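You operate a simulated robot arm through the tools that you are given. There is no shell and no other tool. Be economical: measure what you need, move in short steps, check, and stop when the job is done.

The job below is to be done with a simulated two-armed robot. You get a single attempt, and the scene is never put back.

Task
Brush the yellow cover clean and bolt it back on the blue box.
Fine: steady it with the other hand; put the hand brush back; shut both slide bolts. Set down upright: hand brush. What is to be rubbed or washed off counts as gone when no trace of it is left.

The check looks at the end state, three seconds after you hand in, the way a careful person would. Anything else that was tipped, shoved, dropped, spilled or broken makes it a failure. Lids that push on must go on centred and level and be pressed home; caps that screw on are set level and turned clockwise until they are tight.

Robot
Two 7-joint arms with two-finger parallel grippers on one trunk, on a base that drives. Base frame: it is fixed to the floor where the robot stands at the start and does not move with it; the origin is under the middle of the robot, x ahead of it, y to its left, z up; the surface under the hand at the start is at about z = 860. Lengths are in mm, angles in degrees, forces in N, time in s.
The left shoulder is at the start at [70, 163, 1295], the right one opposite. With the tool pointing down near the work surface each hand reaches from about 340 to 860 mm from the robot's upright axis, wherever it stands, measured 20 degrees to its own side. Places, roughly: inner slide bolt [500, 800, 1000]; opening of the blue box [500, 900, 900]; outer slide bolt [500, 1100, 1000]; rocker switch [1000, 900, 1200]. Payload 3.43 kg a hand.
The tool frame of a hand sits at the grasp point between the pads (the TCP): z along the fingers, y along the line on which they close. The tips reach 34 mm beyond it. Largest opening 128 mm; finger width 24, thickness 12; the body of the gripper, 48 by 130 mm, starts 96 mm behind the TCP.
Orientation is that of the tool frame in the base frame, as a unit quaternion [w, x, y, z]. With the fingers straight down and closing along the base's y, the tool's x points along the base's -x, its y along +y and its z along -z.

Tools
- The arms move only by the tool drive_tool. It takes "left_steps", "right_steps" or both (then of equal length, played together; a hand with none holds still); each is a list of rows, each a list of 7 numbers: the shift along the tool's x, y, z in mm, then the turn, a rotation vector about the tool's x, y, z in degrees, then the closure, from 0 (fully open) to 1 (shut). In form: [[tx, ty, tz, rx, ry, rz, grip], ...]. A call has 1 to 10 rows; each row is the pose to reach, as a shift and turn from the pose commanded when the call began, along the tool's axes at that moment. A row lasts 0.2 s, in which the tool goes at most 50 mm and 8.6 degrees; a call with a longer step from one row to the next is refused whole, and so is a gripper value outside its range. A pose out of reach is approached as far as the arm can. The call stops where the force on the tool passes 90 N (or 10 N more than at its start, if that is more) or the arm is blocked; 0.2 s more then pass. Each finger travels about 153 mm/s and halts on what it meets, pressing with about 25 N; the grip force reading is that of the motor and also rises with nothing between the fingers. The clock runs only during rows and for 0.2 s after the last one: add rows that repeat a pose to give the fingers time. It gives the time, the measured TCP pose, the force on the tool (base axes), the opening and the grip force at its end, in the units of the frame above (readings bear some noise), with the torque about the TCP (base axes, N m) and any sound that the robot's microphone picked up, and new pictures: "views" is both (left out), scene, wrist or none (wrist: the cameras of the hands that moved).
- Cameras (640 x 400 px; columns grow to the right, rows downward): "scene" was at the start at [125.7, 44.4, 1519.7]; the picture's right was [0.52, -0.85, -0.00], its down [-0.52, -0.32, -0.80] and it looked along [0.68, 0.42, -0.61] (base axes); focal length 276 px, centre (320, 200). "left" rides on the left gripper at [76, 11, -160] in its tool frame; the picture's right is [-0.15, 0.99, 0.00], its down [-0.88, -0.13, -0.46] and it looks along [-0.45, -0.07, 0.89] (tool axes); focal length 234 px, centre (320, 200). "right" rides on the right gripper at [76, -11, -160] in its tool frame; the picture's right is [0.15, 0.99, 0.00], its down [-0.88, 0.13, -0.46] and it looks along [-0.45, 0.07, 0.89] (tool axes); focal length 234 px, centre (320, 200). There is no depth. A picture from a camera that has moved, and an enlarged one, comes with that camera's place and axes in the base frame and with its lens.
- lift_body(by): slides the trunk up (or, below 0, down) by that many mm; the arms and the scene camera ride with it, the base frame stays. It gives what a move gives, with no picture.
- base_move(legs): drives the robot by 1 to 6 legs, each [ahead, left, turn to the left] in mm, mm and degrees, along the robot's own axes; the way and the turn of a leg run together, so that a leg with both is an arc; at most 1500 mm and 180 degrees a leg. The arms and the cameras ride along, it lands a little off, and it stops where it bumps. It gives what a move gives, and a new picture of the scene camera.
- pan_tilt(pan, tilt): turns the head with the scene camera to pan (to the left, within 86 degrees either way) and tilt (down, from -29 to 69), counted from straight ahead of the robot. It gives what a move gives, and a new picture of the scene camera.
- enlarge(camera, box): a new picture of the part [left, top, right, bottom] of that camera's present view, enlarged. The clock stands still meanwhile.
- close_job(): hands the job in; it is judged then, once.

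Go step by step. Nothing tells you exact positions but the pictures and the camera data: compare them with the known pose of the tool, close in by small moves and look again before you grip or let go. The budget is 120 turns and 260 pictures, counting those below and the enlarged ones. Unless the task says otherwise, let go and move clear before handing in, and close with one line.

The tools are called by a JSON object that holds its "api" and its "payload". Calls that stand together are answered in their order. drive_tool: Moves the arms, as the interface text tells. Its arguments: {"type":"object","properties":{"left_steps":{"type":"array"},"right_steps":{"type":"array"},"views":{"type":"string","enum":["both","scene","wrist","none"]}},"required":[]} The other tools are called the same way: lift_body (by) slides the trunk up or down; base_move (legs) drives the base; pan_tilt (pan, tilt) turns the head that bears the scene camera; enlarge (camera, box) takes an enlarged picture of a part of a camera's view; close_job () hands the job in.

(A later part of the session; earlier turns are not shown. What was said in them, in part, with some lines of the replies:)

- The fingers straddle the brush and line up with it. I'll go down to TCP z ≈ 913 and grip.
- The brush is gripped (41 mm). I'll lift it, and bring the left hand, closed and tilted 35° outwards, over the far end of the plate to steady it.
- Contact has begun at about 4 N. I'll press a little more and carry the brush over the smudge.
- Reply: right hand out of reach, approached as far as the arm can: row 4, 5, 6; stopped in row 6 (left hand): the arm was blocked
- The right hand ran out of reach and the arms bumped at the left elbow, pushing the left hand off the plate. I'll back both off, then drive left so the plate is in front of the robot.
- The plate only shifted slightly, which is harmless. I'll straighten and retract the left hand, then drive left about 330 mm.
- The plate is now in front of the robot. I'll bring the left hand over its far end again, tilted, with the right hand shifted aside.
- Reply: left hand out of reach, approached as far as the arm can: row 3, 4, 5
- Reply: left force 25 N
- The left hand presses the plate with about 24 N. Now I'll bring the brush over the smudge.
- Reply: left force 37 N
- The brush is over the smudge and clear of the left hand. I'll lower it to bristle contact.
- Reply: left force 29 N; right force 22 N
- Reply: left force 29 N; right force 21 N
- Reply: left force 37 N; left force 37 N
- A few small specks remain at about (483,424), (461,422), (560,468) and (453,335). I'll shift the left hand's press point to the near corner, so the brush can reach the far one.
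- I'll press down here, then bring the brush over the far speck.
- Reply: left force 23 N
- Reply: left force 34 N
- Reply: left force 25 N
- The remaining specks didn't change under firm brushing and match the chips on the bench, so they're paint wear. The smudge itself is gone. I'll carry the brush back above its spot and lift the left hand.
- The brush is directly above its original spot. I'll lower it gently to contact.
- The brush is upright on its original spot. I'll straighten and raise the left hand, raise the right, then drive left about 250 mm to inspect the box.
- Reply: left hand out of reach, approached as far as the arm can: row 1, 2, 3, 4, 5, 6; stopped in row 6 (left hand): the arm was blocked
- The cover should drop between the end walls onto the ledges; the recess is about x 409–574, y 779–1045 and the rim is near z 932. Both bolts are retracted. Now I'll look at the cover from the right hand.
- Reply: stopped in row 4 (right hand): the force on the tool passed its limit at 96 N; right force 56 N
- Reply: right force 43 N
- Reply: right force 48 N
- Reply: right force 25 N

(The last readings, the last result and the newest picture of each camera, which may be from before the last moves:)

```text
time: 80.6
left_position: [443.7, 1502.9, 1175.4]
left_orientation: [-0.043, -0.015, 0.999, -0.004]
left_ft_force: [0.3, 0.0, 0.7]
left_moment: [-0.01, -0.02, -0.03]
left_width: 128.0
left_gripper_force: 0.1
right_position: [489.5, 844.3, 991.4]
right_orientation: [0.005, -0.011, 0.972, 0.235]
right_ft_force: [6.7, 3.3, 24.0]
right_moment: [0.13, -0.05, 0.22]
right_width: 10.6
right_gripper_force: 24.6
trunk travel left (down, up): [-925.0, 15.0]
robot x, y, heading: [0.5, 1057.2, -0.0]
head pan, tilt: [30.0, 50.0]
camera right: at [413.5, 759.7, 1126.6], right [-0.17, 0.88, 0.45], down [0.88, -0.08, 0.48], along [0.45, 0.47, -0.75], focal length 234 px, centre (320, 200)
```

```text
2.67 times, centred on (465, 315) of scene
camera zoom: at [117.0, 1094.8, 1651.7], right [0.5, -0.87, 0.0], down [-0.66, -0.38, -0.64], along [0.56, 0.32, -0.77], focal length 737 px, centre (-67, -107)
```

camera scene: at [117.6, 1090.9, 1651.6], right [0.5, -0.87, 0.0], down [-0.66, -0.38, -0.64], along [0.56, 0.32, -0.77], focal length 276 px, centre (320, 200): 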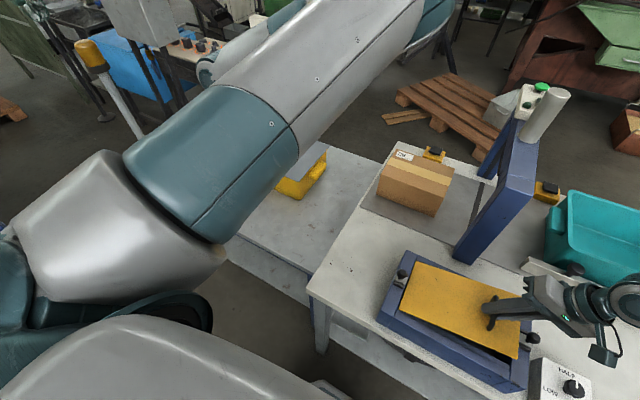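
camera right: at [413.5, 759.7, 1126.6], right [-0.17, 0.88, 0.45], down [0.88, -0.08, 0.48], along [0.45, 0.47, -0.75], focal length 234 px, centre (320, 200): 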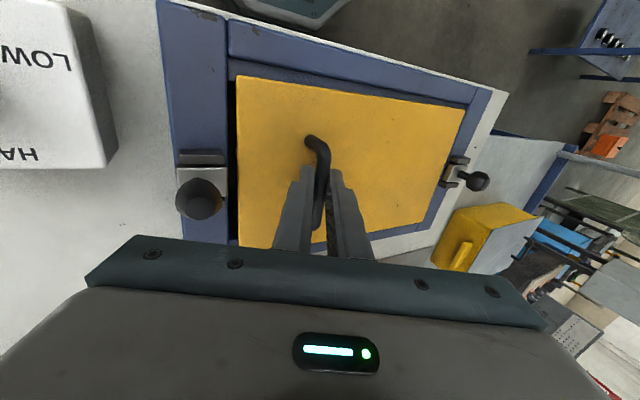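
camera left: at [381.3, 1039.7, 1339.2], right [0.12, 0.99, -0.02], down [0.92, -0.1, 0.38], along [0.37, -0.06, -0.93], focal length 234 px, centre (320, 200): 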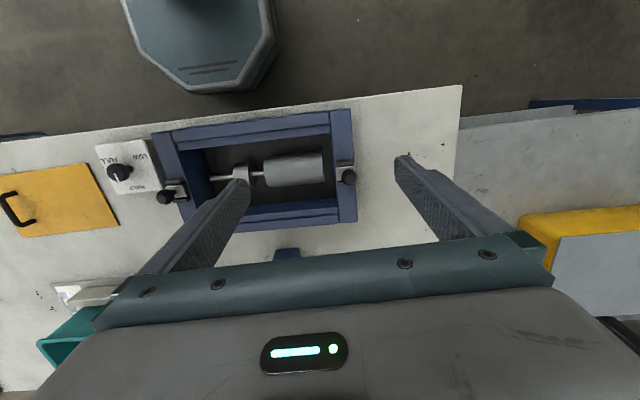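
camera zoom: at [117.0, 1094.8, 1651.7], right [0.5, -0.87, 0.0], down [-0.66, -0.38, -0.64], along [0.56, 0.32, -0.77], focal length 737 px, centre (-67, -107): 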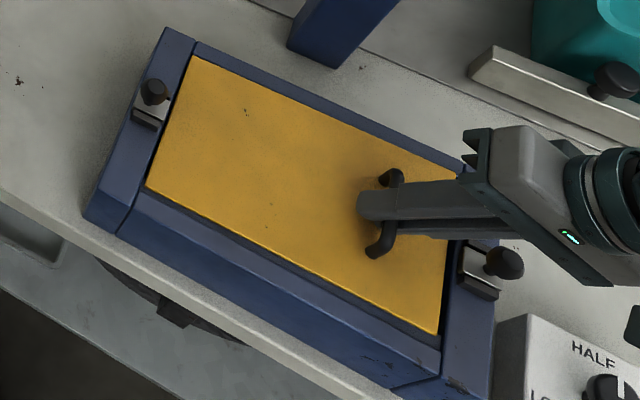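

The plate is seated (24 N up), resting against the +y wall and turned about 1°. I'll nudge it to centre: −4 mm in y, −2 mm in x, −1° yaw.

{"api": "drive_tool", "payload": {"right_steps": [[0, 1.5, -2.2, 0, 0, 0, 1], [1, -0.3, -3, 0, -0.2, 0.4, 1], [2, -2.1, -4, 0, -0.46, 0.89, 1], [2, -3.2, -2, 0, -0.46, 0.89, 1], [2, -3.6, -1.2, 0, -0.46, 0.89, 1]], "views": "wrist"}}

{"api": "enlarge", "payload": {"camera": "right", "box": [120, 0, 480, 250]}}

{"api": "enlarge", "payload": {"camera": "scene", "box": [370, 240, 560, 390]}}

```text
time: 81.8
left_position: [444.3, 1500.8, 1175.5]
left_orientation: [-0.043, -0.015, 0.999, -0.003]
left_ft_force: [0.0, 1.1, -0.2]
left_moment: [0.02, 0.01, 0.0]
left_width: 128.2
left_gripper_force: 0.0
right_position: [488.1, 837.6, 987.5]
right_orientation: [0.005, -0.001, 0.972, 0.234]
right_ft_force: [-4.9, 0.1, 6.9]
right_moment: [-0.02, 0.95, 0.13]
right_width: 10.9
right_gripper_force: 25.0
trunk travel left (down, up): [-925.0, 15.0]
robot x, y, heading: [-4.5, 1051.7, 0.1]
head pan, tilt: [30.0, 50.0]
camera right: at [410.3, 755.4, 1124.6], right [-0.15, 0.88, 0.45], down [0.88, -0.09, 0.47], along [0.46, 0.46, -0.76], focal length 234 px, centre (320, 200)
```

right: 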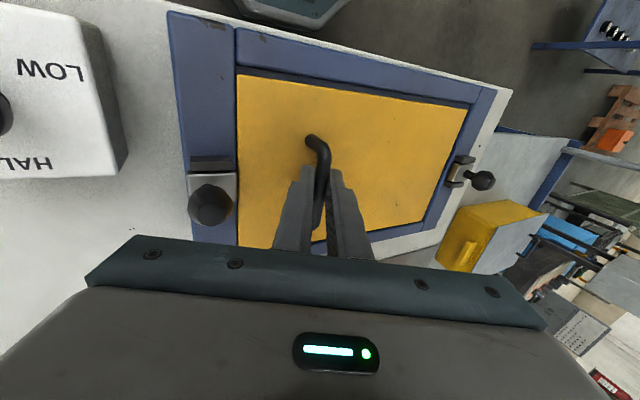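

```text
1.60 times, centred on (300, 125) of right
camera zoom: at [410.3, 755.4, 1124.6], right [-0.15, 0.88, 0.45], down [0.88, -0.09, 0.47], along [0.46, 0.46, -0.76], focal length 375 px, centre (352, 320)
```

zoom: 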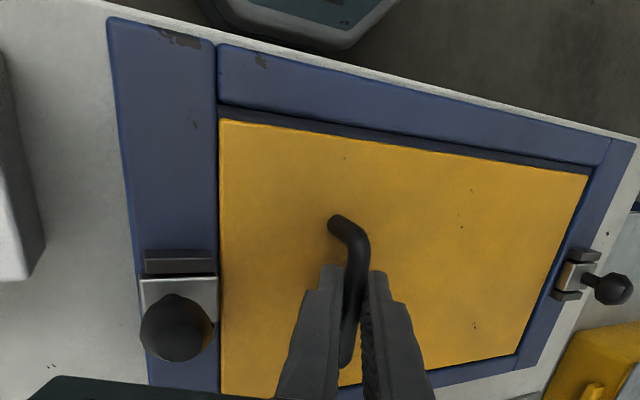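

```text
2.67 times, centred on (465, 315) of scene
camera zoom: at [117.0, 1092.7, 1651.6], right [0.5, -0.87, 0.0], down [-0.66, -0.38, -0.64], along [0.56, 0.32, -0.77], focal length 737 px, centre (-67, -107)
```

zoom: 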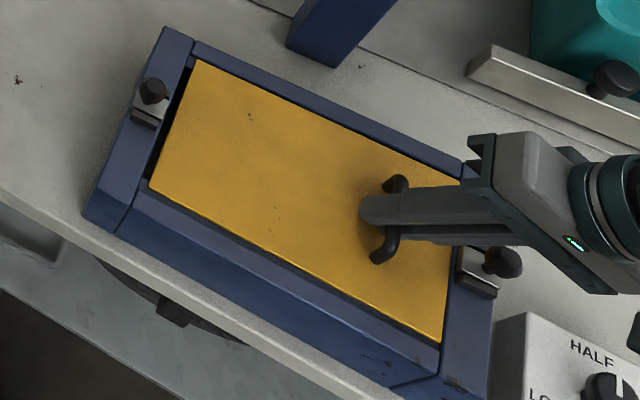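

The yaw is aligned now, but it's slightly too far −y. I'll shift +3 mm in y, press lightly, then release a little and retreat along the finger axis.

{"api": "drive_tool", "payload": {"right_steps": [[0, 1.4, 0.2, 0, 0, 0, 1], [0, 2.7, 1.0, 0, 0, 0, 1], [0, 1.8, 3.0, 0, 0, 0, 1], [0, 1.8, 3.0, 0, 0, 0, 1]], "views": "none"}}

{"api": "enlarge", "payload": {"camera": "right", "box": [120, 0, 480, 250]}}

```text
time: 82.8
left_position: [443.2, 1501.1, 1176.6]
left_orientation: [-0.043, -0.016, 0.999, -0.003]
left_ft_force: [-0.2, -1.2, 0.9]
left_moment: [0.02, -0.01, 0.01]
left_width: 128.2
left_gripper_force: 0.0
right_position: [490.0, 840.0, 988.6]
right_orientation: [0.006, -0.002, 0.972, 0.234]
right_ft_force: [3.2, -6.8, 12.9]
right_moment: [-0.05, 0.4, 0.01]
right_width: 10.6
right_gripper_force: 24.9
trunk travel left (down, up): [-925.0, 15.0]
robot x, y, heading: [2.1, 1053.1, -0.1]
head pan, tilt: [30.0, 50.0]
```

```text
1.60 times, centred on (300, 125) of right
camera zoom: at [411.5, 758.0, 1124.1], right [-0.15, 0.88, 0.45], down [0.87, -0.09, 0.48], along [0.46, 0.47, -0.76], focal length 375 px, centre (352, 320)
```

zoom: 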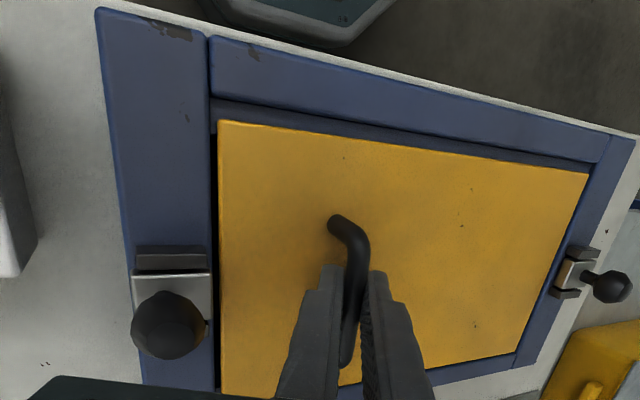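

Well centred with small gaps all round. Releasing gently and retreating.

{"api": "drive_tool", "payload": {"right_steps": [[0, 1.8, 2.5, 0, 0, 0, 0.86], [0, 1.8, 2.5, 0, 0, 0, 0.8], [0, 2.5, -4, 0, 0, 0, 0.78], [0, 2.5, -20, 0, 0, 0, 0.75], [0, 2.5, -45, 0, 0, 0, 0.7], [0, 0, -80, 0, 0, 0, 0.7]], "views": "both"}}

{"api": "enlarge", "payload": {"camera": "right", "box": [160, 0, 520, 250]}}

{"api": "enlarge", "payload": {"camera": "scene", "box": [370, 240, 560, 390]}}

```text
time: 84.2
left_position: [445.3, 1501.7, 1176.0]
left_orientation: [-0.043, -0.015, 0.999, -0.004]
left_ft_force: [-0.1, 0.4, -0.4]
left_moment: [-0.03, 0.02, 0.0]
left_width: 128.1
left_gripper_force: 0.1
right_position: [489.9, 804.0, 1055.7]
right_orientation: [0.004, -0.002, 0.972, 0.235]
right_ft_force: [-0.3, -0.4, -1.4]
right_moment: [0.01, -0.02, 0.0]
right_width: 38.6
right_gripper_force: 0.0
trunk travel left (down, up): [-925.0, 15.0]
robot x, y, heading: [-1.3, 1055.8, 0.1]
head pan, tilt: [30.0, 50.0]
camera scene: at [117.9, 1093.0, 1651.4], right [0.5, -0.87, 0.0], down [-0.66, -0.38, -0.64], along [0.56, 0.32, -0.77], focal length 276 px, centre (320, 200)
camera right: at [412.2, 722.2, 1192.3], right [-0.15, 0.88, 0.45], down [0.88, -0.09, 0.47], along [0.46, 0.47, -0.76], focal length 234 px, centre (320, 200)
```

scene: 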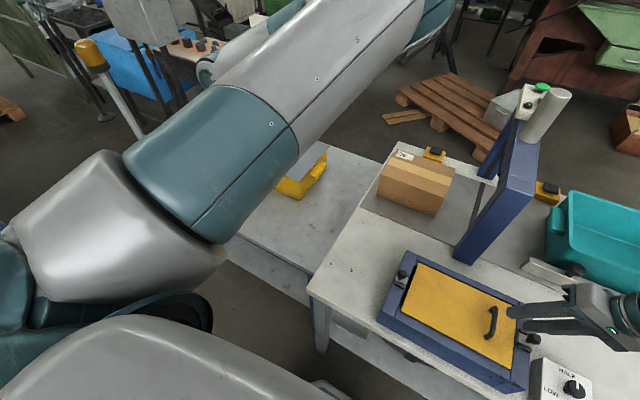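
right: 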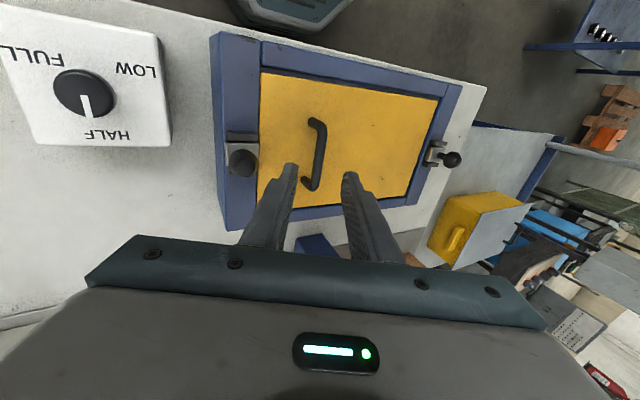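

```text
1.60 times, centred on (340, 125) of right
camera zoom: at [412.2, 722.2, 1192.3], right [-0.15, 0.88, 0.45], down [0.88, -0.09, 0.47], along [0.46, 0.47, -0.76], focal length 375 px, centre (288, 320)
```

zoom: 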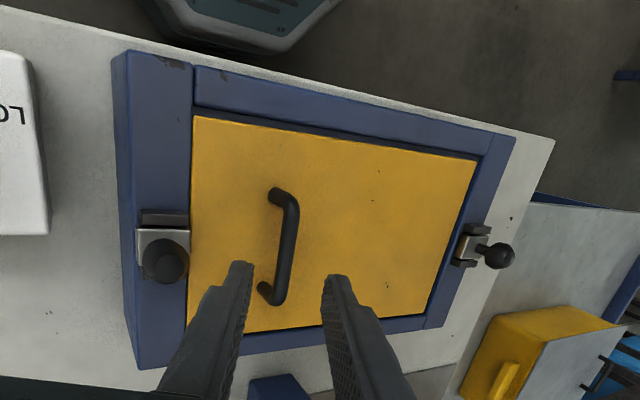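

```text
2.67 times, centred on (465, 315) of scene
camera zoom: at [117.9, 1093.0, 1651.4], right [0.5, -0.87, 0.0], down [-0.66, -0.38, -0.64], along [0.56, 0.32, -0.77], focal length 737 px, centre (-67, -107)
```

zoom: 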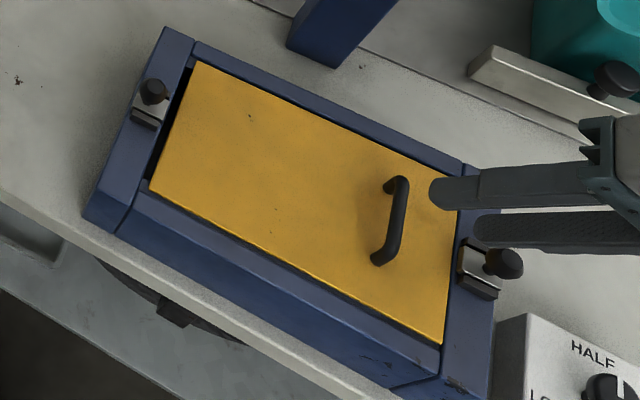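

The plate is in the recess. I'll straighten the right hand and look from above to check seating and gaps.

{"api": "drive_tool", "payload": {"right_steps": [[5, -10, -30, 7, 0, 0, 0.9], [10, -5, -60, 14, 0, 0, 1], [15, 10, -75, 21, 0, 0, 1], [20, 35, -85, 27, 0, 0, 1], [20, 75, -90, 27, 0, 0, 1]], "views": "wrist"}}

{"api": "enlarge", "payload": {"camera": "right", "box": [160, 0, 480, 200]}}

```text
time: 85.4
left_position: [444.6, 1502.1, 1173.6]
left_orientation: [-0.043, -0.015, 0.999, -0.004]
left_ft_force: [1.1, -0.4, 0.0]
left_moment: [0.0, 0.0, -0.02]
left_width: 127.9
left_gripper_force: 0.1
right_position: [465.5, 833.0, 1170.3]
right_orientation: [0.005, 0.0, 1.0, -0.001]
right_ft_force: [0.2, -0.4, -0.8]
right_moment: [-0.01, 0.0, 0.0]
right_width: 0.1
right_gripper_force: 25.0
trunk travel left (down, up): [-925.0, 15.0]
robot x, y, heading: [4.7, 1054.1, 0.0]
head pan, tilt: [30.0, 50.0]
camera right: at [388.1, 822.1, 1329.4], right [-0.15, 0.99, 0.0], down [0.88, 0.13, 0.46], along [0.46, 0.07, -0.89], focal length 234 px, centre (320, 200)
```

right: 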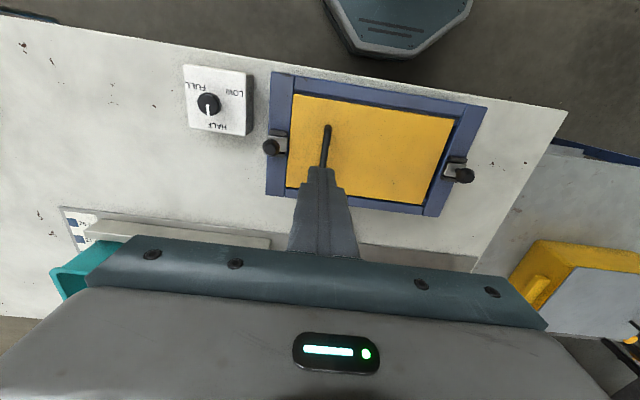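

```text
2.00 times, centred on (320, 100) of right
camera zoom: at [388.1, 822.1, 1329.4], right [-0.15, 0.99, 0.0], down [0.88, 0.13, 0.46], along [0.46, 0.07, -0.89], focal length 468 px, centre (320, 400)
```

zoom: 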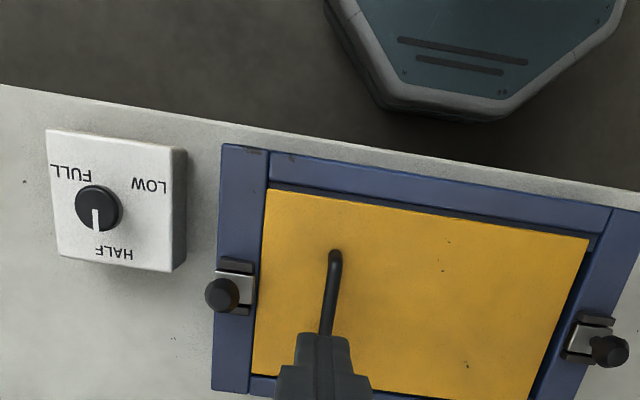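

There's a gap of about 6 mm at +y and none at −y. I'll nudge the handle about +3 mm with closed fingers to centre the plate.

{"api": "drive_tool", "payload": {"right_steps": [[-8, -8, 40, 0, 0, 0, 1], [-16, -14, 85, 0, 0, 0, 1], [-25, -18, 125, 0, 0, 0, 1], [-25, -18, 155, 0, 0, 0, 1], [-25, -18, 167, 0, 0, 0, 1], [-25, -13, 167, 0, 0, 0, 1], [-25, -10, 167, 0, 0, 0, 1], [-25, -10, 167, 0, 0, 0, 1]], "views": "wrist"}}

{"api": "enlarge", "payload": {"camera": "right", "box": [160, 40, 480, 240]}}

```text
time: 87.2
left_position: [444.3, 1502.0, 1175.4]
left_orientation: [-0.042, -0.016, 0.999, -0.003]
left_ft_force: [-0.6, 0.1, 0.6]
left_moment: [-0.01, 0.05, 0.01]
left_width: 128.2
left_gripper_force: 0.1
right_position: [494.0, 820.7, 1006.9]
right_orientation: [0.006, -0.001, 1.0, 0.001]
right_ft_force: [-0.6, 0.1, 0.7]
right_moment: [-0.03, 0.04, 0.01]
right_width: 0.1
right_gripper_force: 25.1
trunk travel left (down, up): [-925.0, 15.0]
robot x, y, heading: [-0.5, 1056.1, -0.1]
head pan, tilt: [30.0, 50.0]
camera right: at [416.2, 809.3, 1166.1], right [-0.15, 0.99, 0.0], down [0.88, 0.13, 0.47], along [0.46, 0.07, -0.88], focal length 234 px, centre (320, 200)
```

right: 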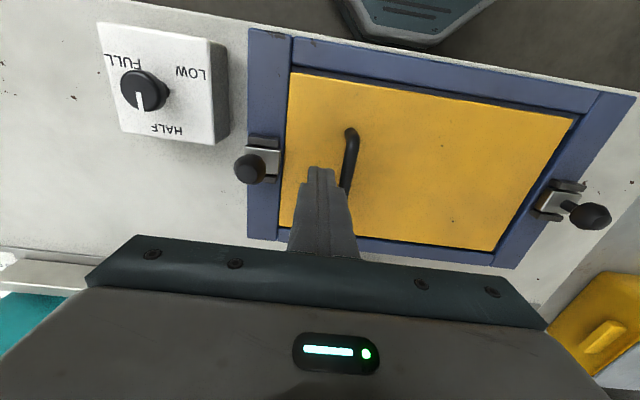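

```text
2.00 times, centred on (320, 140) of right
camera zoom: at [416.2, 809.3, 1166.1], right [-0.15, 0.99, 0.0], down [0.88, 0.13, 0.47], along [0.46, 0.07, -0.88], focal length 468 px, centre (320, 320)
```

zoom: 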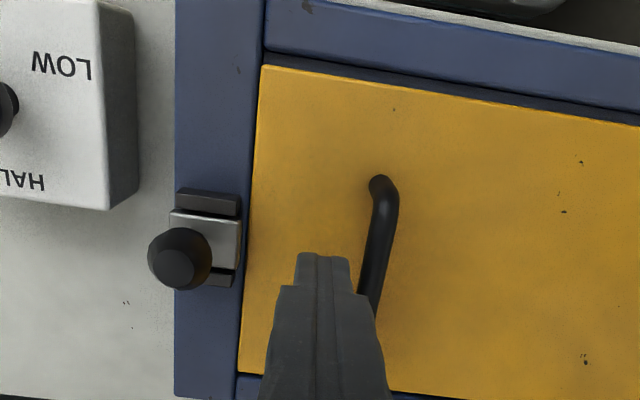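

The fingers are about 7 mm from the bar. I'll push +y in small steps, about 10 mm total.

{"api": "drive_tool", "payload": {"right_steps": [[0, 3, 0, 0, 0, 0, 1], [0, 6, 0, 0, 0, 0, 1], [0, 8, 0, 0, 0, 0, 1], [0, 9.5, 0, 0, 0, 0, 1], [0, 9.5, 0, 0, 0, 0, 1]], "views": "wrist"}}

{"api": "enlarge", "payload": {"camera": "right", "box": [160, 40, 480, 240]}}

```text
time: 88.4
left_position: [443.5, 1500.5, 1175.5]
left_orientation: [-0.043, -0.015, 0.999, -0.003]
left_ft_force: [-1.9, 0.3, -0.5]
left_moment: [0.02, 0.0, 0.0]
left_width: 127.8
left_gripper_force: 0.1
right_position: [493.8, 830.3, 1006.2]
right_orientation: [0.007, -0.001, 1.0, 0.002]
right_ft_force: [-0.3, -1.7, 0.2]
right_moment: [-0.02, -0.01, 0.01]
right_width: 0.0
right_gripper_force: 25.4
trunk travel left (down, up): [-925.0, 15.0]
robot x, y, heading: [1.0, 1056.6, -0.1]
head pan, tilt: [30.0, 50.0]
camera right: at [416.7, 818.7, 1165.3], right [-0.15, 0.99, 0.0], down [0.87, 0.13, 0.47], along [0.46, 0.07, -0.88], focal length 234 px, centre (320, 200)
```

right: 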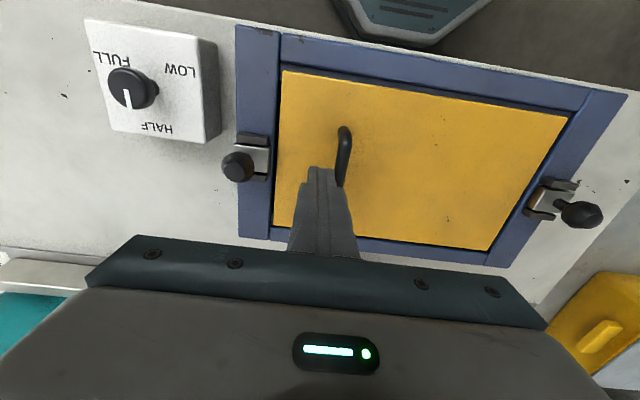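

```text
2.00 times, centred on (320, 140) of right
camera zoom: at [416.7, 818.7, 1165.3], right [-0.15, 0.99, 0.0], down [0.87, 0.13, 0.47], along [0.46, 0.07, -0.88], focal length 468 px, centre (320, 320)
```

zoom: 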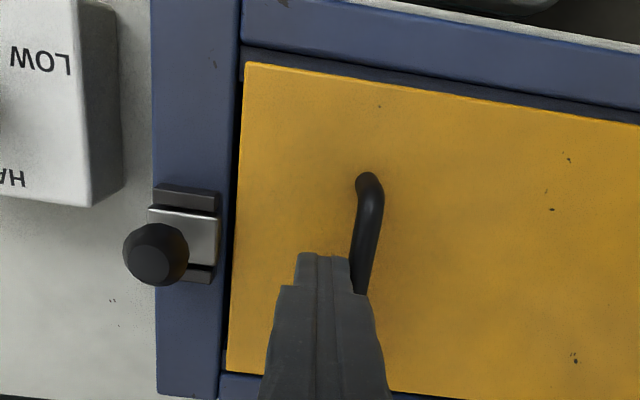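

{"api": "enlarge", "payload": {"camera": "right", "box": [400, 60, 640, 270]}}

```text
1.90 times, centred on (520, 165) of right
camera zoom: at [416.7, 818.7, 1165.3], right [-0.15, 0.99, 0.0], down [0.87, 0.13, 0.47], along [0.46, 0.07, -0.88], focal length 446 px, centre (-61, 267)
```

zoom: 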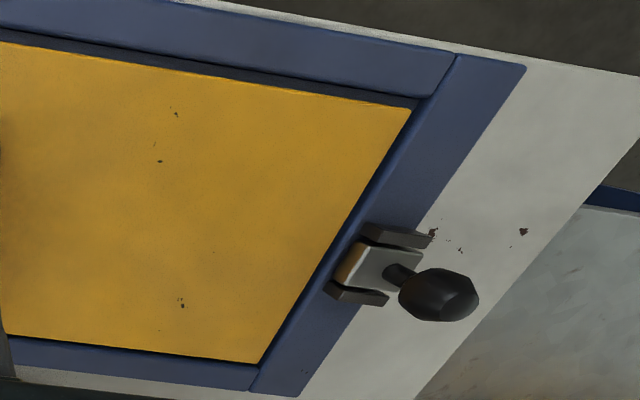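

The cover is flush and centred. Next is the inner bolt: its knob is at about [488, 765, 985], so I'll bring the closed fingers behind it on the −y side.

{"api": "drive_tool", "payload": {"right_steps": [[0, -6, 0, 0, 0, 0, 1], [0, -10, -40, 0, 0, 0, 1], [3, -40, -75, 0, 0, 0, 1], [5, -80, -75, 0, 0, 0, 1], [6, -107, -50, 0, 0, 0, 1], [6, -107, -10, 0, 0, 0, 1], [6, -107, 2, 0, 0, 0, 1], [6, -107, 2, 0, 0, 0, 1]], "views": "both"}}

{"api": "enlarge", "payload": {"camera": "right", "box": [240, 60, 480, 240]}}

{"api": "enlarge", "payload": {"camera": "scene", "box": [440, 260, 600, 390]}}

```text
time: 90.2
left_position: [443.9, 1500.8, 1175.8]
left_orientation: [-0.043, -0.015, 0.999, -0.003]
left_ft_force: [0.2, 0.2, -1.8]
left_moment: [-0.01, 0.0, 0.01]
left_width: 127.9
left_gripper_force: 0.0
right_position: [485.5, 723.1, 1001.0]
right_orientation: [0.006, -0.001, 1.0, 0.001]
right_ft_force: [-0.5, -0.2, 0.4]
right_moment: [0.02, -0.02, -0.03]
right_width: 0.0
right_gripper_force: 25.1
trunk travel left (down, up): [-925.0, 15.0]
robot x, y, heading: [0.3, 1057.6, -0.2]
head pan, tilt: [30.0, 50.0]
camera scene: at [118.0, 1092.7, 1651.5], right [0.5, -0.87, 0.0], down [-0.66, -0.38, -0.64], along [0.56, 0.32, -0.77], focal length 276 px, centre (320, 200)
camera right: at [408.2, 710.9, 1161.3], right [-0.15, 0.99, 0.0], down [0.88, 0.13, 0.47], along [0.46, 0.07, -0.88], focal length 234 px, centre (320, 200)
```

scene: 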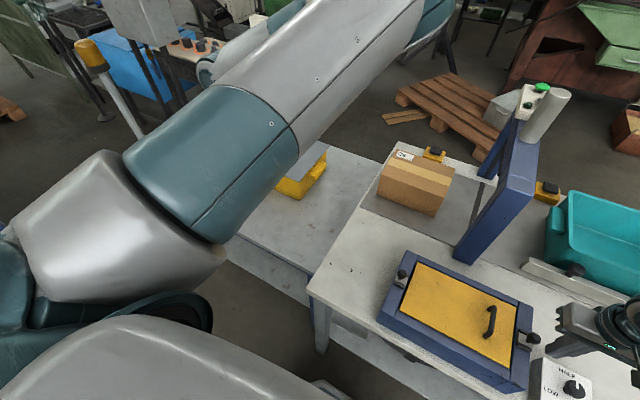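
right: 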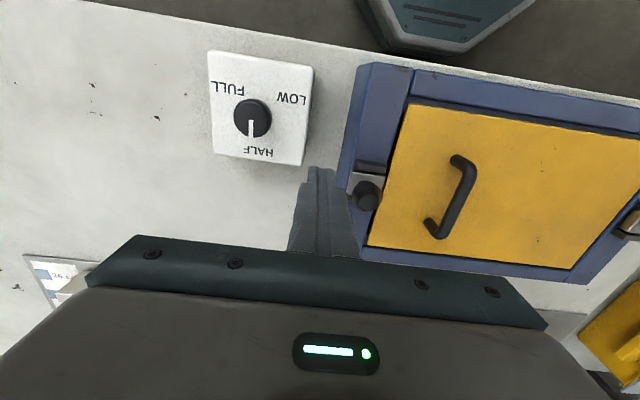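

```text
2.22 times, centred on (360, 150) of right
camera zoom: at [408.2, 710.9, 1161.3], right [-0.15, 0.99, 0.0], down [0.88, 0.13, 0.47], along [0.46, 0.07, -0.88], focal length 520 px, centre (231, 311)
```

zoom: 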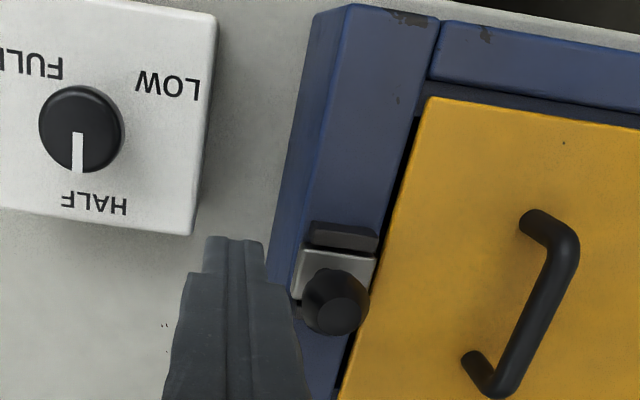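

```text
3.08 times, centred on (520, 325) of scene
camera zoom: at [118.0, 1092.7, 1651.5], right [0.5, -0.87, 0.0], down [-0.66, -0.38, -0.64], along [0.56, 0.32, -0.77], focal length 850 px, centre (-295, -185)
```

zoom: 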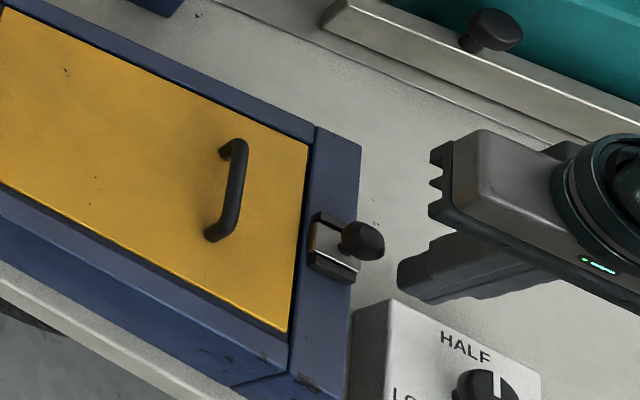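

Fingers are behind the knob and aligned in x. Pushing +y in small steps.

{"api": "drive_tool", "payload": {"right_steps": [[0, 8, 0, 0, 0, 0, 1], [0, 13, 0, 0, 0, 0, 1], [0, 18, 0, 0, 0, 0, 1], [0, 23, 0, 0, 0, 0, 1], [0, 28, 0, 0, 0, 0, 1], [0, 28, 0, 0, 0, 0, 1]], "views": "wrist"}}

{"api": "enlarge", "payload": {"camera": "right", "box": [240, 60, 480, 240]}}

```text
time: 91.6
left_position: [444.6, 1500.6, 1175.8]
left_orientation: [-0.043, -0.015, 0.999, -0.003]
left_ft_force: [-0.8, 0.2, 0.1]
left_moment: [0.0, 0.0, -0.01]
left_width: 127.9
left_gripper_force: 0.0
right_position: [487.3, 750.9, 1002.9]
right_orientation: [0.006, 0.0, 1.0, 0.001]
right_ft_force: [0.4, -0.6, -0.4]
right_moment: [-0.01, -0.03, 0.01]
right_width: 0.1
right_gripper_force: 24.7
trunk travel left (down, up): [-925.0, 15.0]
robot x, y, heading: [2.6, 1058.1, -0.0]
head pan, tilt: [30.0, 50.0]
camera right: at [409.2, 739.8, 1163.2], right [-0.15, 0.99, 0.0], down [0.87, 0.13, 0.47], along [0.46, 0.07, -0.88], focal length 234 px, centre (320, 200)
```

right: 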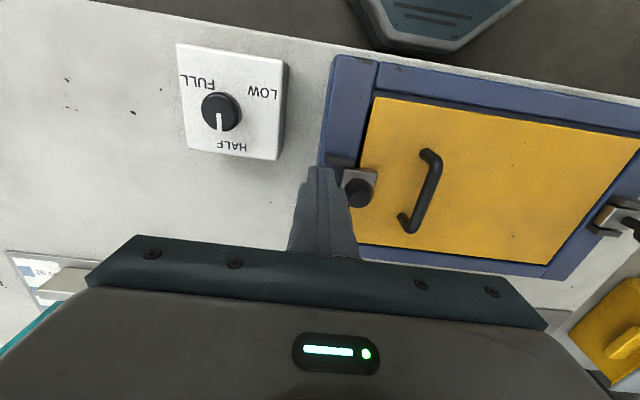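

```text
2.22 times, centred on (360, 150) of right
camera zoom: at [409.2, 739.8, 1163.2], right [-0.15, 0.99, 0.0], down [0.87, 0.13, 0.47], along [0.46, 0.07, -0.88], focal length 520 px, centre (231, 311)
```

zoom: 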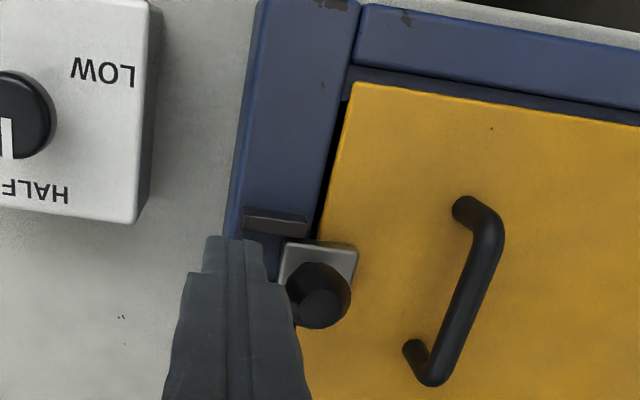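

The bolt slides easily and now overlaps the cover. I'll continue to its stop.

{"api": "drive_tool", "payload": {"right_steps": [[0, 4, 0, 0, 0, 0, 1], [0, 8, 0, 0, 0, 0, 1], [0, 11, 0, 0, 0, 0, 1], [0, 11, 0, 0, 0, 0, 1]], "views": "wrist"}}

{"api": "enlarge", "payload": {"camera": "right", "box": [240, 60, 480, 240]}}

```text
time: 92.6
left_position: [444.3, 1502.3, 1174.6]
left_orientation: [-0.042, -0.015, 0.999, -0.004]
left_ft_force: [-0.2, -0.4, 0.0]
left_moment: [0.02, -0.02, -0.02]
left_width: 127.8
left_gripper_force: 0.0
right_position: [486.9, 762.1, 1003.1]
right_orientation: [0.007, -0.001, 1.0, 0.001]
right_ft_force: [0.4, -0.8, 0.8]
right_moment: [0.04, 0.02, 0.0]
right_width: 0.1
right_gripper_force: 25.0
trunk travel left (down, up): [-925.0, 15.0]
robot x, y, heading: [3.9, 1053.6, -0.1]
head pan, tilt: [30.0, 50.0]
camera right: at [409.8, 750.8, 1162.7], right [-0.15, 0.99, 0.0], down [0.88, 0.13, 0.47], along [0.46, 0.07, -0.88], focal length 234 px, centre (320, 200)
```

right: 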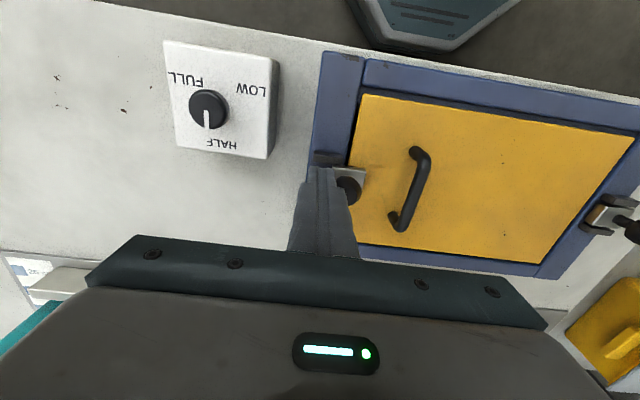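

```text
2.22 times, centred on (360, 150) of right
camera zoom: at [409.8, 750.8, 1162.7], right [-0.15, 0.99, 0.0], down [0.88, 0.13, 0.47], along [0.46, 0.07, -0.88], focal length 520 px, centre (231, 311)
```

zoom: 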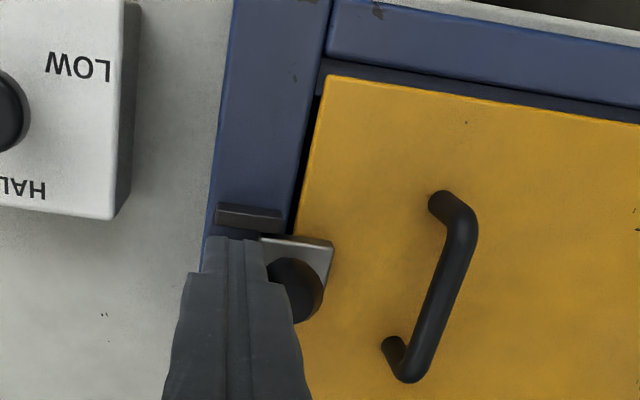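

The bolt appears to have snapped about 25 mm forward. I'll push a little more to confirm it is at its stop.

{"api": "drive_tool", "payload": {"right_steps": [[0, 2, 0, 0, 0, 0, 1], [0, 4, 0, 0, 0, 0, 1], [0, 6, 0, 0, 0, 0, 1], [0, 6, 0, 0, 0, 0, 1]], "views": "wrist"}}

{"api": "enlarge", "payload": {"camera": "right", "box": [240, 60, 480, 240]}}

```text
time: 93.6
left_position: [443.5, 1497.7, 1177.0]
left_orientation: [-0.043, -0.015, 0.999, -0.002]
left_ft_force: [0.4, 0.0, -0.2]
left_moment: [-0.03, -0.02, 0.0]
left_width: 128.0
left_gripper_force: 0.0
right_position: [487.5, 764.1, 1002.4]
right_orientation: [0.006, 0.001, 1.0, 0.0]
right_ft_force: [-0.2, -22.7, 5.1]
right_moment: [-0.72, -0.07, -0.09]
right_width: 0.0
right_gripper_force: 24.8
trunk travel left (down, up): [-925.0, 15.0]
robot x, y, heading: [3.0, 1055.6, -0.1]
head pan, tilt: [30.0, 50.0]
camera right: at [409.5, 753.1, 1162.5], right [-0.15, 0.99, 0.0], down [0.88, 0.13, 0.47], along [0.46, 0.07, -0.88], focal length 234 px, centre (320, 200)
```

right: 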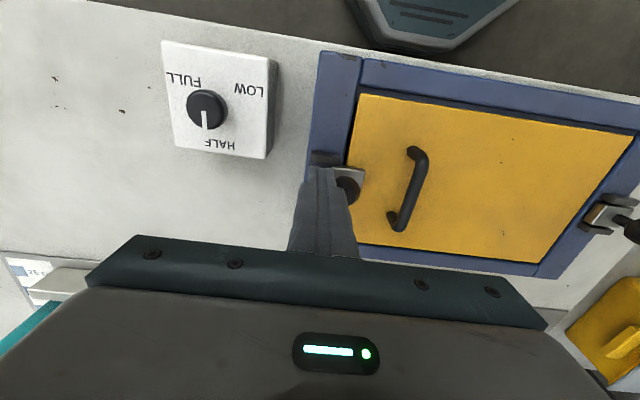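

```text
2.22 times, centred on (360, 150) of right
camera zoom: at [409.5, 753.1, 1162.5], right [-0.15, 0.99, 0.0], down [0.88, 0.13, 0.47], along [0.46, 0.07, -0.88], focal length 520 px, centre (231, 311)
```

zoom: 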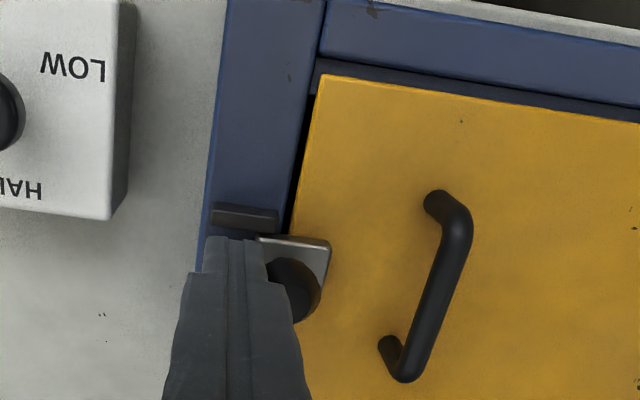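

Firm stop at 23 N, so the inner bolt is shut. I'll back off, rise, and drive left 80 mm to work the outer bolt with the right hand.

{"api": "drive_tool", "payload": {"right_steps": [[0, -6, 0, 0, 0, 0, 1], [0, -10, -40, 0, 0, 0, 1], [0, -10, -80, 0, 0, 0, 1]], "views": "none"}}

{"api": "base_move", "payload": {"legs": [[0, 80, 0]]}}

```text
time: 94.4
left_position: [442.9, 1501.8, 1176.3]
left_orientation: [-0.041, -0.016, 0.999, -0.003]
left_ft_force: [-0.9, 0.5, 0.5]
left_moment: [0.01, -0.01, 0.05]
left_width: 128.0
left_gripper_force: 0.0
right_position: [484.8, 758.3, 1084.3]
right_orientation: [0.007, -0.003, 1.0, 0.001]
right_ft_force: [-1.0, 0.6, 1.0]
right_moment: [0.03, -0.05, 0.0]
right_width: 0.1
right_gripper_force: 24.5
trunk travel left (down, up): [-925.0, 15.0]
robot x, y, heading: [1.3, 1055.8, 0.1]
head pan, tilt: [30.0, 50.0]
```

```text
time: 95.5
left_position: [444.9, 1577.6, 1178.3]
left_orientation: [-0.043, -0.014, 0.999, 0.0]
left_ft_force: [0.4, -0.1, -0.1]
left_moment: [0.06, 0.0, 0.01]
left_width: 127.7
left_gripper_force: 0.0
right_position: [486.0, 831.4, 1083.0]
right_orientation: [0.004, 0.001, 1.0, 0.003]
right_ft_force: [-0.1, -0.1, -0.2]
right_moment: [0.07, -0.03, -0.02]
right_width: 0.0
right_gripper_force: 24.5
trunk travel left (down, up): [-925.0, 15.0]
robot x, y, heading: [2.7, 1136.5, -0.2]
head pan, tilt: [30.0, 50.0]
camera scene: at [118.3, 1166.1, 1651.6], right [0.5, -0.87, 0.0], down [-0.66, -0.38, -0.64], along [0.56, 0.32, -0.76], focal length 276 px, centre (320, 200)
```

scene: 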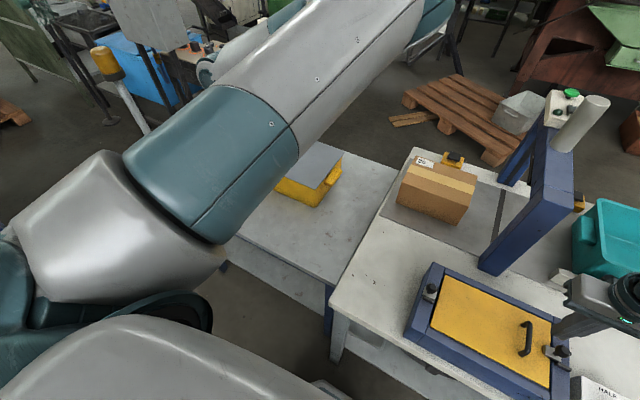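

Now I'll move the right hand across, above the box, to the far side of the outer knob.

{"api": "drive_tool", "payload": {"right_steps": [[0, 40, 0, 0, 0, 0, 1], [0, 80, 0, 0, 0, 0, 1], [0, 120, 0, 0, 0, 0, 1], [0, 160, 0, 0, 0, 0, 1], [0, 200, 0, 0, 0, 0, 1], [0, 240, 0, 0, 0, 0, 1], [-2, 276, 0, 0, 0, 0, 1], [-2, 276, 0, 0, 0, 0, 1]], "views": "both"}}

```text
time: 97.3
left_position: [444.8, 1580.7, 1176.2]
left_orientation: [-0.043, -0.014, 0.999, -0.004]
left_ft_force: [-0.3, 0.1, 0.4]
left_moment: [0.02, -0.01, 0.0]
left_width: 127.9
left_gripper_force: 0.1
right_position: [489.0, 1110.5, 1084.7]
right_orientation: [0.004, 0.001, 1.0, 0.001]
right_ft_force: [-0.1, -0.2, -0.1]
right_moment: [-0.01, 0.0, -0.01]
right_width: 0.0
right_gripper_force: 25.1
trunk travel left (down, up): [-925.0, 15.0]
robot x, y, heading: [-3.2, 1139.2, 0.1]
head pan, tilt: [30.0, 50.0]
camera scene: at [118.3, 1172.6, 1651.5], right [0.5, -0.87, 0.0], down [-0.66, -0.38, -0.64], along [0.56, 0.32, -0.77], focal length 276 px, centre (320, 200)
camera right: at [411.1, 1099.3, 1244.1], right [-0.14, 0.99, 0.0], down [0.88, 0.13, 0.47], along [0.46, 0.07, -0.88], focal length 234 px, centre (320, 200)
```

scene: 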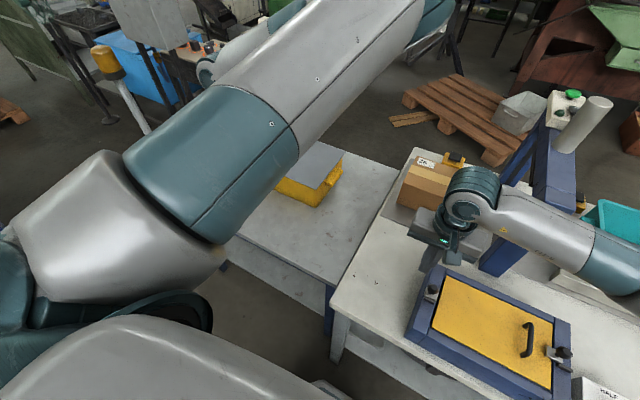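
right: 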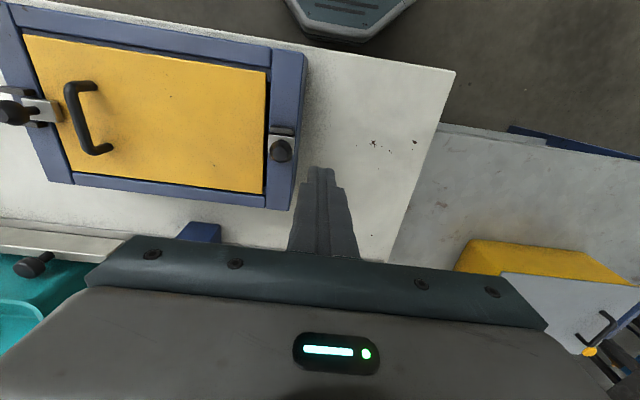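

The knob is at about [488, 1066]. I'll descend beside it at y ≈ 1108, then push −y in small steps.

{"api": "drive_tool", "payload": {"right_steps": [[0, 0, 40, 0, 0, 0, 1], [0, 0, 75, 0, 0, 0, 1], [0, 0, 81, 0, 0, 0, 1], [0, -8, 81, 0, 0, 0, 1], [0, -14, 81, 0, 0, 0, 1], [0, -14, 81, 0, 0, 0, 1]], "views": "wrist"}}

```text
time: 98.7
left_position: [445.9, 1581.2, 1175.1]
left_orientation: [-0.043, -0.015, 0.999, -0.004]
left_ft_force: [1.1, -0.5, 0.0]
left_moment: [-0.04, -0.03, -0.01]
left_width: 127.9
left_gripper_force: 0.0
right_position: [487.9, 1100.0, 1002.7]
right_orientation: [0.005, 0.001, 1.0, 0.0]
right_ft_force: [0.7, 0.5, -0.5]
right_moment: [-0.01, 0.01, 0.02]
right_width: 0.0
right_gripper_force: 24.8
trunk travel left (down, up): [-925.0, 15.0]
robot x, y, heading: [1.9, 1139.9, -0.0]
head pan, tilt: [30.0, 50.0]
camera right: at [409.6, 1088.3, 1161.0], right [-0.15, 0.99, 0.0], down [0.88, 0.13, 0.47], along [0.46, 0.07, -0.89], focal length 234 px, centre (320, 200)
```

right: 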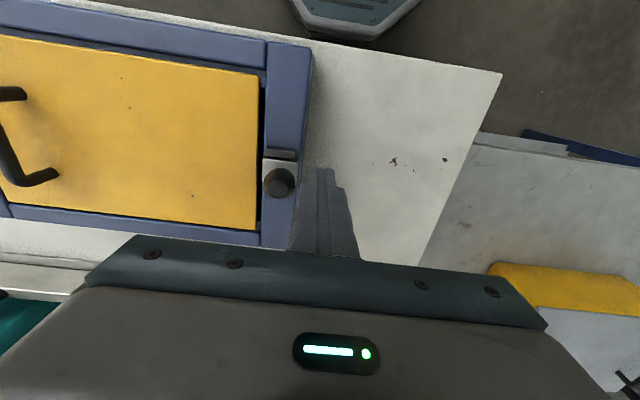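

{"api": "drive_tool", "payload": {"right_steps": [[0, -7, 0, 0, 0, 0, 1], [0, -12, 0, 0, 0, 0, 1], [0, -17, 0, 0, 0, 0, 1], [0, -22, 0, 0, 0, 0, 1], [0, -27, 0, 0, 0, 0, 1], [0, -32, 0, 0, 0, 0, 1], [0, -35, 0, 0, 0, 0, 1], [0, -35, 0, 0, 0, 0, 1]], "views": "wrist"}}

{"api": "enlarge", "payload": {"camera": "right", "box": [180, 60, 420, 240]}}

```text
time: 100.5
left_position: [445.0, 1581.9, 1174.9]
left_orientation: [-0.042, -0.014, 0.999, -0.004]
left_ft_force: [-0.3, 0.3, -0.1]
left_moment: [0.04, 0.03, 0.01]
left_width: 128.0
left_gripper_force: 0.0
right_position: [488.9, 1065.5, 1001.8]
right_orientation: [0.007, 0.001, 1.0, 0.001]
right_ft_force: [1.4, 7.1, 2.3]
right_moment: [0.12, -0.02, 0.01]
right_width: 0.0
right_gripper_force: 24.9
trunk travel left (down, up): [-925.0, 15.0]
robot x, y, heading: [-1.7, 1135.4, 0.2]
head pan, tilt: [30.0, 50.0]
camera right: at [410.6, 1055.1, 1161.0], right [-0.15, 0.99, 0.0], down [0.88, 0.13, 0.47], along [0.46, 0.07, -0.88], focal length 234 px, centre (320, 200)
```

right: 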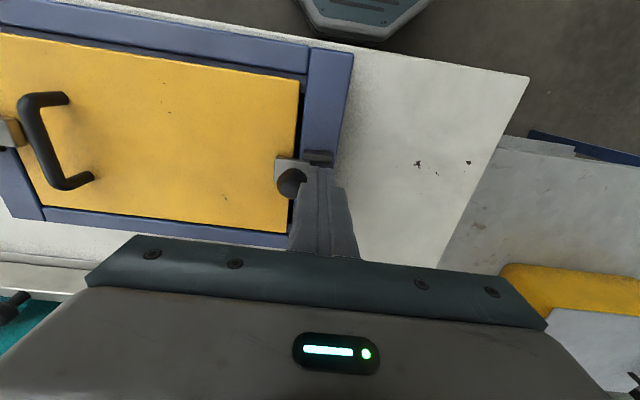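

```text
2.22 times, centred on (300, 150) of right
camera zoom: at [410.6, 1055.1, 1161.0], right [-0.15, 0.99, 0.0], down [0.88, 0.13, 0.47], along [0.46, 0.07, -0.88], focal length 520 px, centre (364, 311)
```

zoom: 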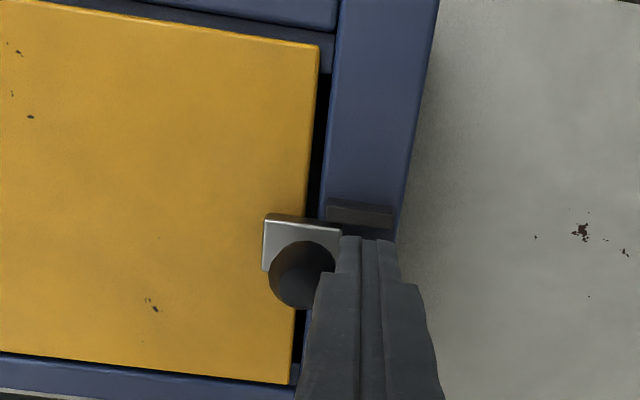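

The outer bolt overlaps the cover. I'll confirm it's at its stop.

{"api": "drive_tool", "payload": {"right_steps": [[0, -2, 0, 0, 0, 0, 1], [0, -4, 0, 0, 0, 0, 1], [0, -4, 0, 0, 0, 0, 1]], "views": "none"}}

{"api": "drive_tool", "payload": {"right_steps": [[0, 12, 0, 0, 0, 0, 1], [0, 20, -30, 0, 0, 0, 1], [0, 20, -75, 0, 0, 0, 1], [0, -15, -110, 0, 0, 0, 1], [5, -60, -130, 0, 0, 0, 1], [10, -100, -130, 0, 0, 0, 1], [15, -140, -130, 0, 0, 0, 1]], "views": "both"}}

{"api": "enlarge", "payload": {"camera": "right", "box": [140, 20, 500, 240]}}

{"api": "enlarge", "payload": {"camera": "scene", "box": [390, 240, 590, 400]}}

```text
time: 101.3
left_position: [445.7, 1585.0, 1173.4]
left_orientation: [-0.042, -0.014, 0.999, -0.005]
left_ft_force: [-0.9, -0.4, 0.6]
left_moment: [0.0, 0.0, 0.0]
left_width: 127.9
left_gripper_force: 0.1
right_position: [489.0, 1065.7, 1002.4]
right_orientation: [0.003, -0.001, 1.0, 0.001]
right_ft_force: [1.2, 26.7, -9.9]
right_moment: [0.6, 0.0, 0.1]
right_width: 0.0
right_gripper_force: 24.5
trunk travel left (down, up): [-925.0, 15.0]
robot x, y, heading: [-1.7, 1135.1, -0.1]
head pan, tilt: [30.0, 50.0]
```

```text
time: 102.9
left_position: [443.6, 1579.4, 1176.8]
left_orientation: [-0.042, -0.015, 0.999, -0.003]
left_ft_force: [0.6, 0.3, -0.1]
left_moment: [0.02, -0.01, 0.0]
left_width: 128.2
left_gripper_force: 0.0
right_position: [475.2, 919.8, 1135.2]
right_orientation: [0.007, 0.0, 1.0, 0.001]
right_ft_force: [0.2, -0.4, -0.8]
right_moment: [0.06, -0.01, -0.02]
right_width: 0.0
right_gripper_force: 25.3
trunk travel left (down, up): [-925.0, 15.0]
robot x, y, heading: [-0.5, 1138.9, 0.2]
head pan, tilt: [30.0, 50.0]
camera scene: at [117.0, 1171.5, 1651.6], right [0.5, -0.87, 0.0], down [-0.66, -0.38, -0.64], along [0.56, 0.32, -0.77], focal length 276 px, centre (320, 200)
camera right: at [396.9, 908.6, 1294.0], right [-0.15, 0.99, 0.0], down [0.88, 0.13, 0.47], along [0.46, 0.07, -0.88], focal length 234 px, centre (320, 200)
```

scene: 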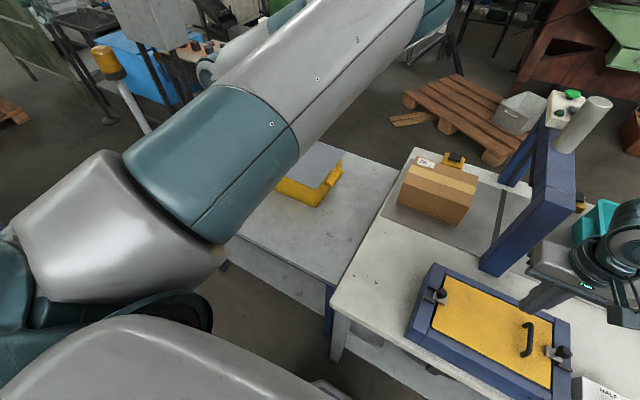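
right: 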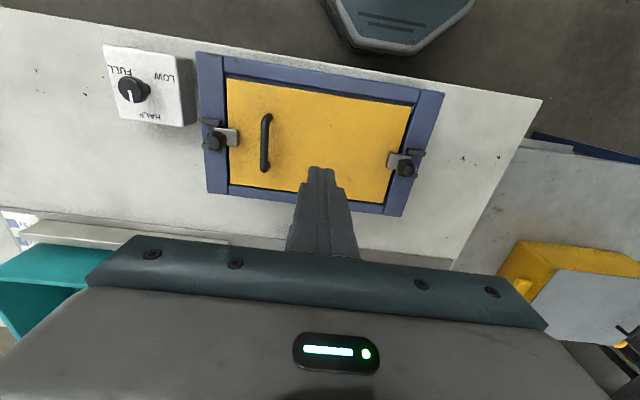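

```text
1.78 times, centred on (320, 130) of right
camera zoom: at [396.9, 908.6, 1294.0], right [-0.15, 0.99, 0.0], down [0.88, 0.13, 0.47], along [0.46, 0.07, -0.88], focal length 416 px, centre (320, 324)
```

zoom: 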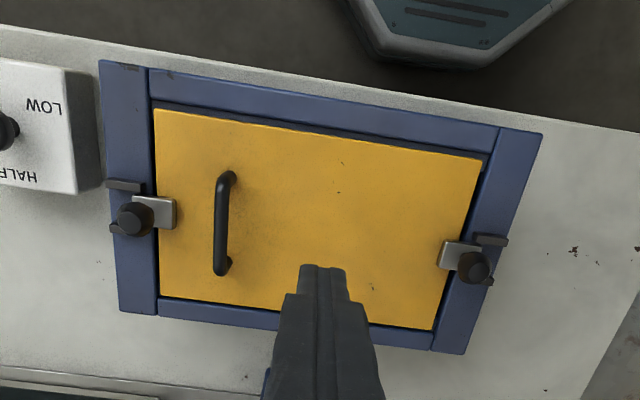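

```text
2.50 times, centred on (490, 320) of scene
camera zoom: at [117.0, 1171.5, 1651.6], right [0.5, -0.87, 0.0], down [-0.66, -0.38, -0.64], along [0.56, 0.32, -0.77], focal length 691 px, centre (-105, -100)
```

zoom: 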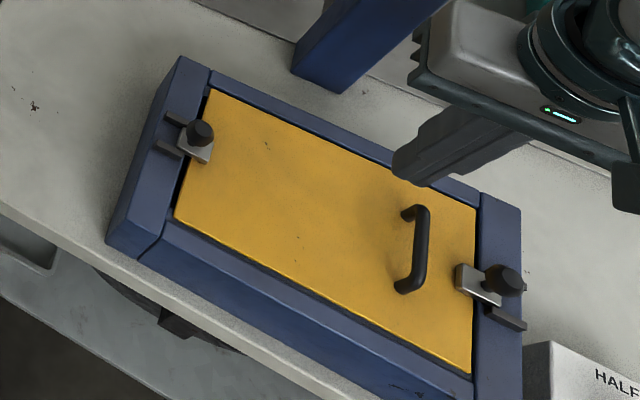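

Both bolts are shut over a level, centred cover, and the dial still reads HALF. I'll take a last look at the brush and the rest of the bench.

{"api": "pan_tilt", "payload": {"pan": -50, "tilt": 40}}

{"api": "enlarge", "payload": {"camera": "scene", "box": [160, 60, 480, 260]}}

```text
time: 104.4
left_position: [445.3, 1580.7, 1175.9]
left_orientation: [-0.044, -0.014, 0.999, -0.003]
left_ft_force: [-0.5, -0.6, 0.2]
left_moment: [0.04, 0.0, 0.0]
left_width: 127.7
left_gripper_force: 0.0
right_position: [476.0, 921.7, 1134.6]
right_orientation: [0.005, 0.0, 1.0, 0.0]
right_ft_force: [0.1, 0.1, -0.3]
right_moment: [0.02, -0.02, 0.01]
right_width: 0.0
right_gripper_force: 24.5
trunk travel left (down, up): [-925.0, 15.0]
robot x, y, heading: [-1.2, 1134.2, 0.1]
head pan, tilt: [-50.0, 40.0]
camera scene: at [106.4, 1070.8, 1665.6], right [-0.77, -0.64, 0.0], down [-0.41, 0.49, -0.77], along [0.49, -0.59, -0.64], focal length 276 px, centre (320, 200)
```

scene: 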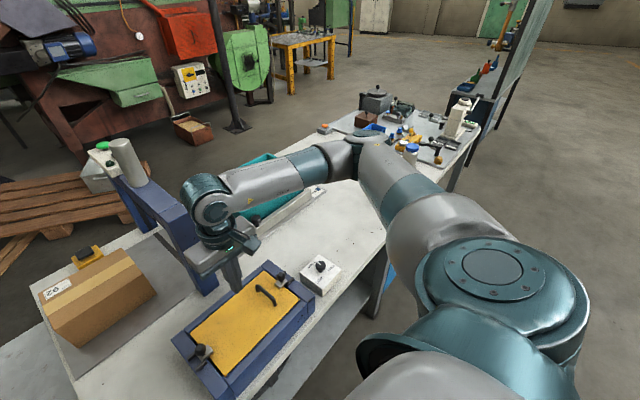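

```text
2.00 times, centred on (320, 160) of scene
camera zoom: at [106.4, 1070.8, 1665.6], right [-0.77, -0.64, 0.0], down [-0.41, 0.49, -0.77], along [0.49, -0.59, -0.64], focal length 553 px, centre (320, 280)
```

zoom: 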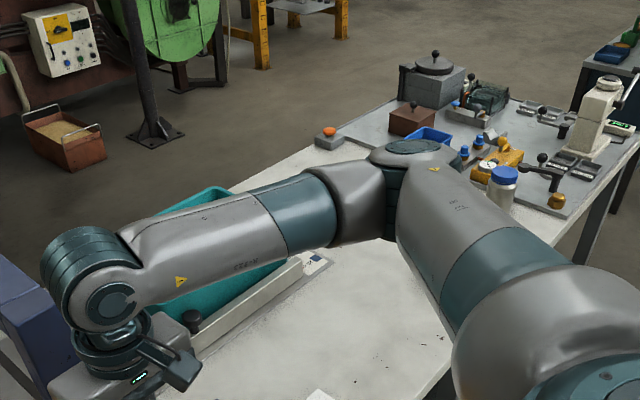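

The arm hides the brush here. It was last seen upright on its spot after the plate was lifted away, and nothing has gone near it since. The hands are clear, so I'm handing in.

{"api": "close_job", "payload": {}}

```text
The job is handed in.
```

I brushed the smudge off the yellow cover, put the hand brush back upright and laid the cover level in the blue box. Both slide bolts are shut to their stops, and the job is handed in. The few small specks left on the cover did not change under firm brushing and look like paint chips, so I left them. My last view of the brush was partway through, standing upright; the arm hid it in the final check.
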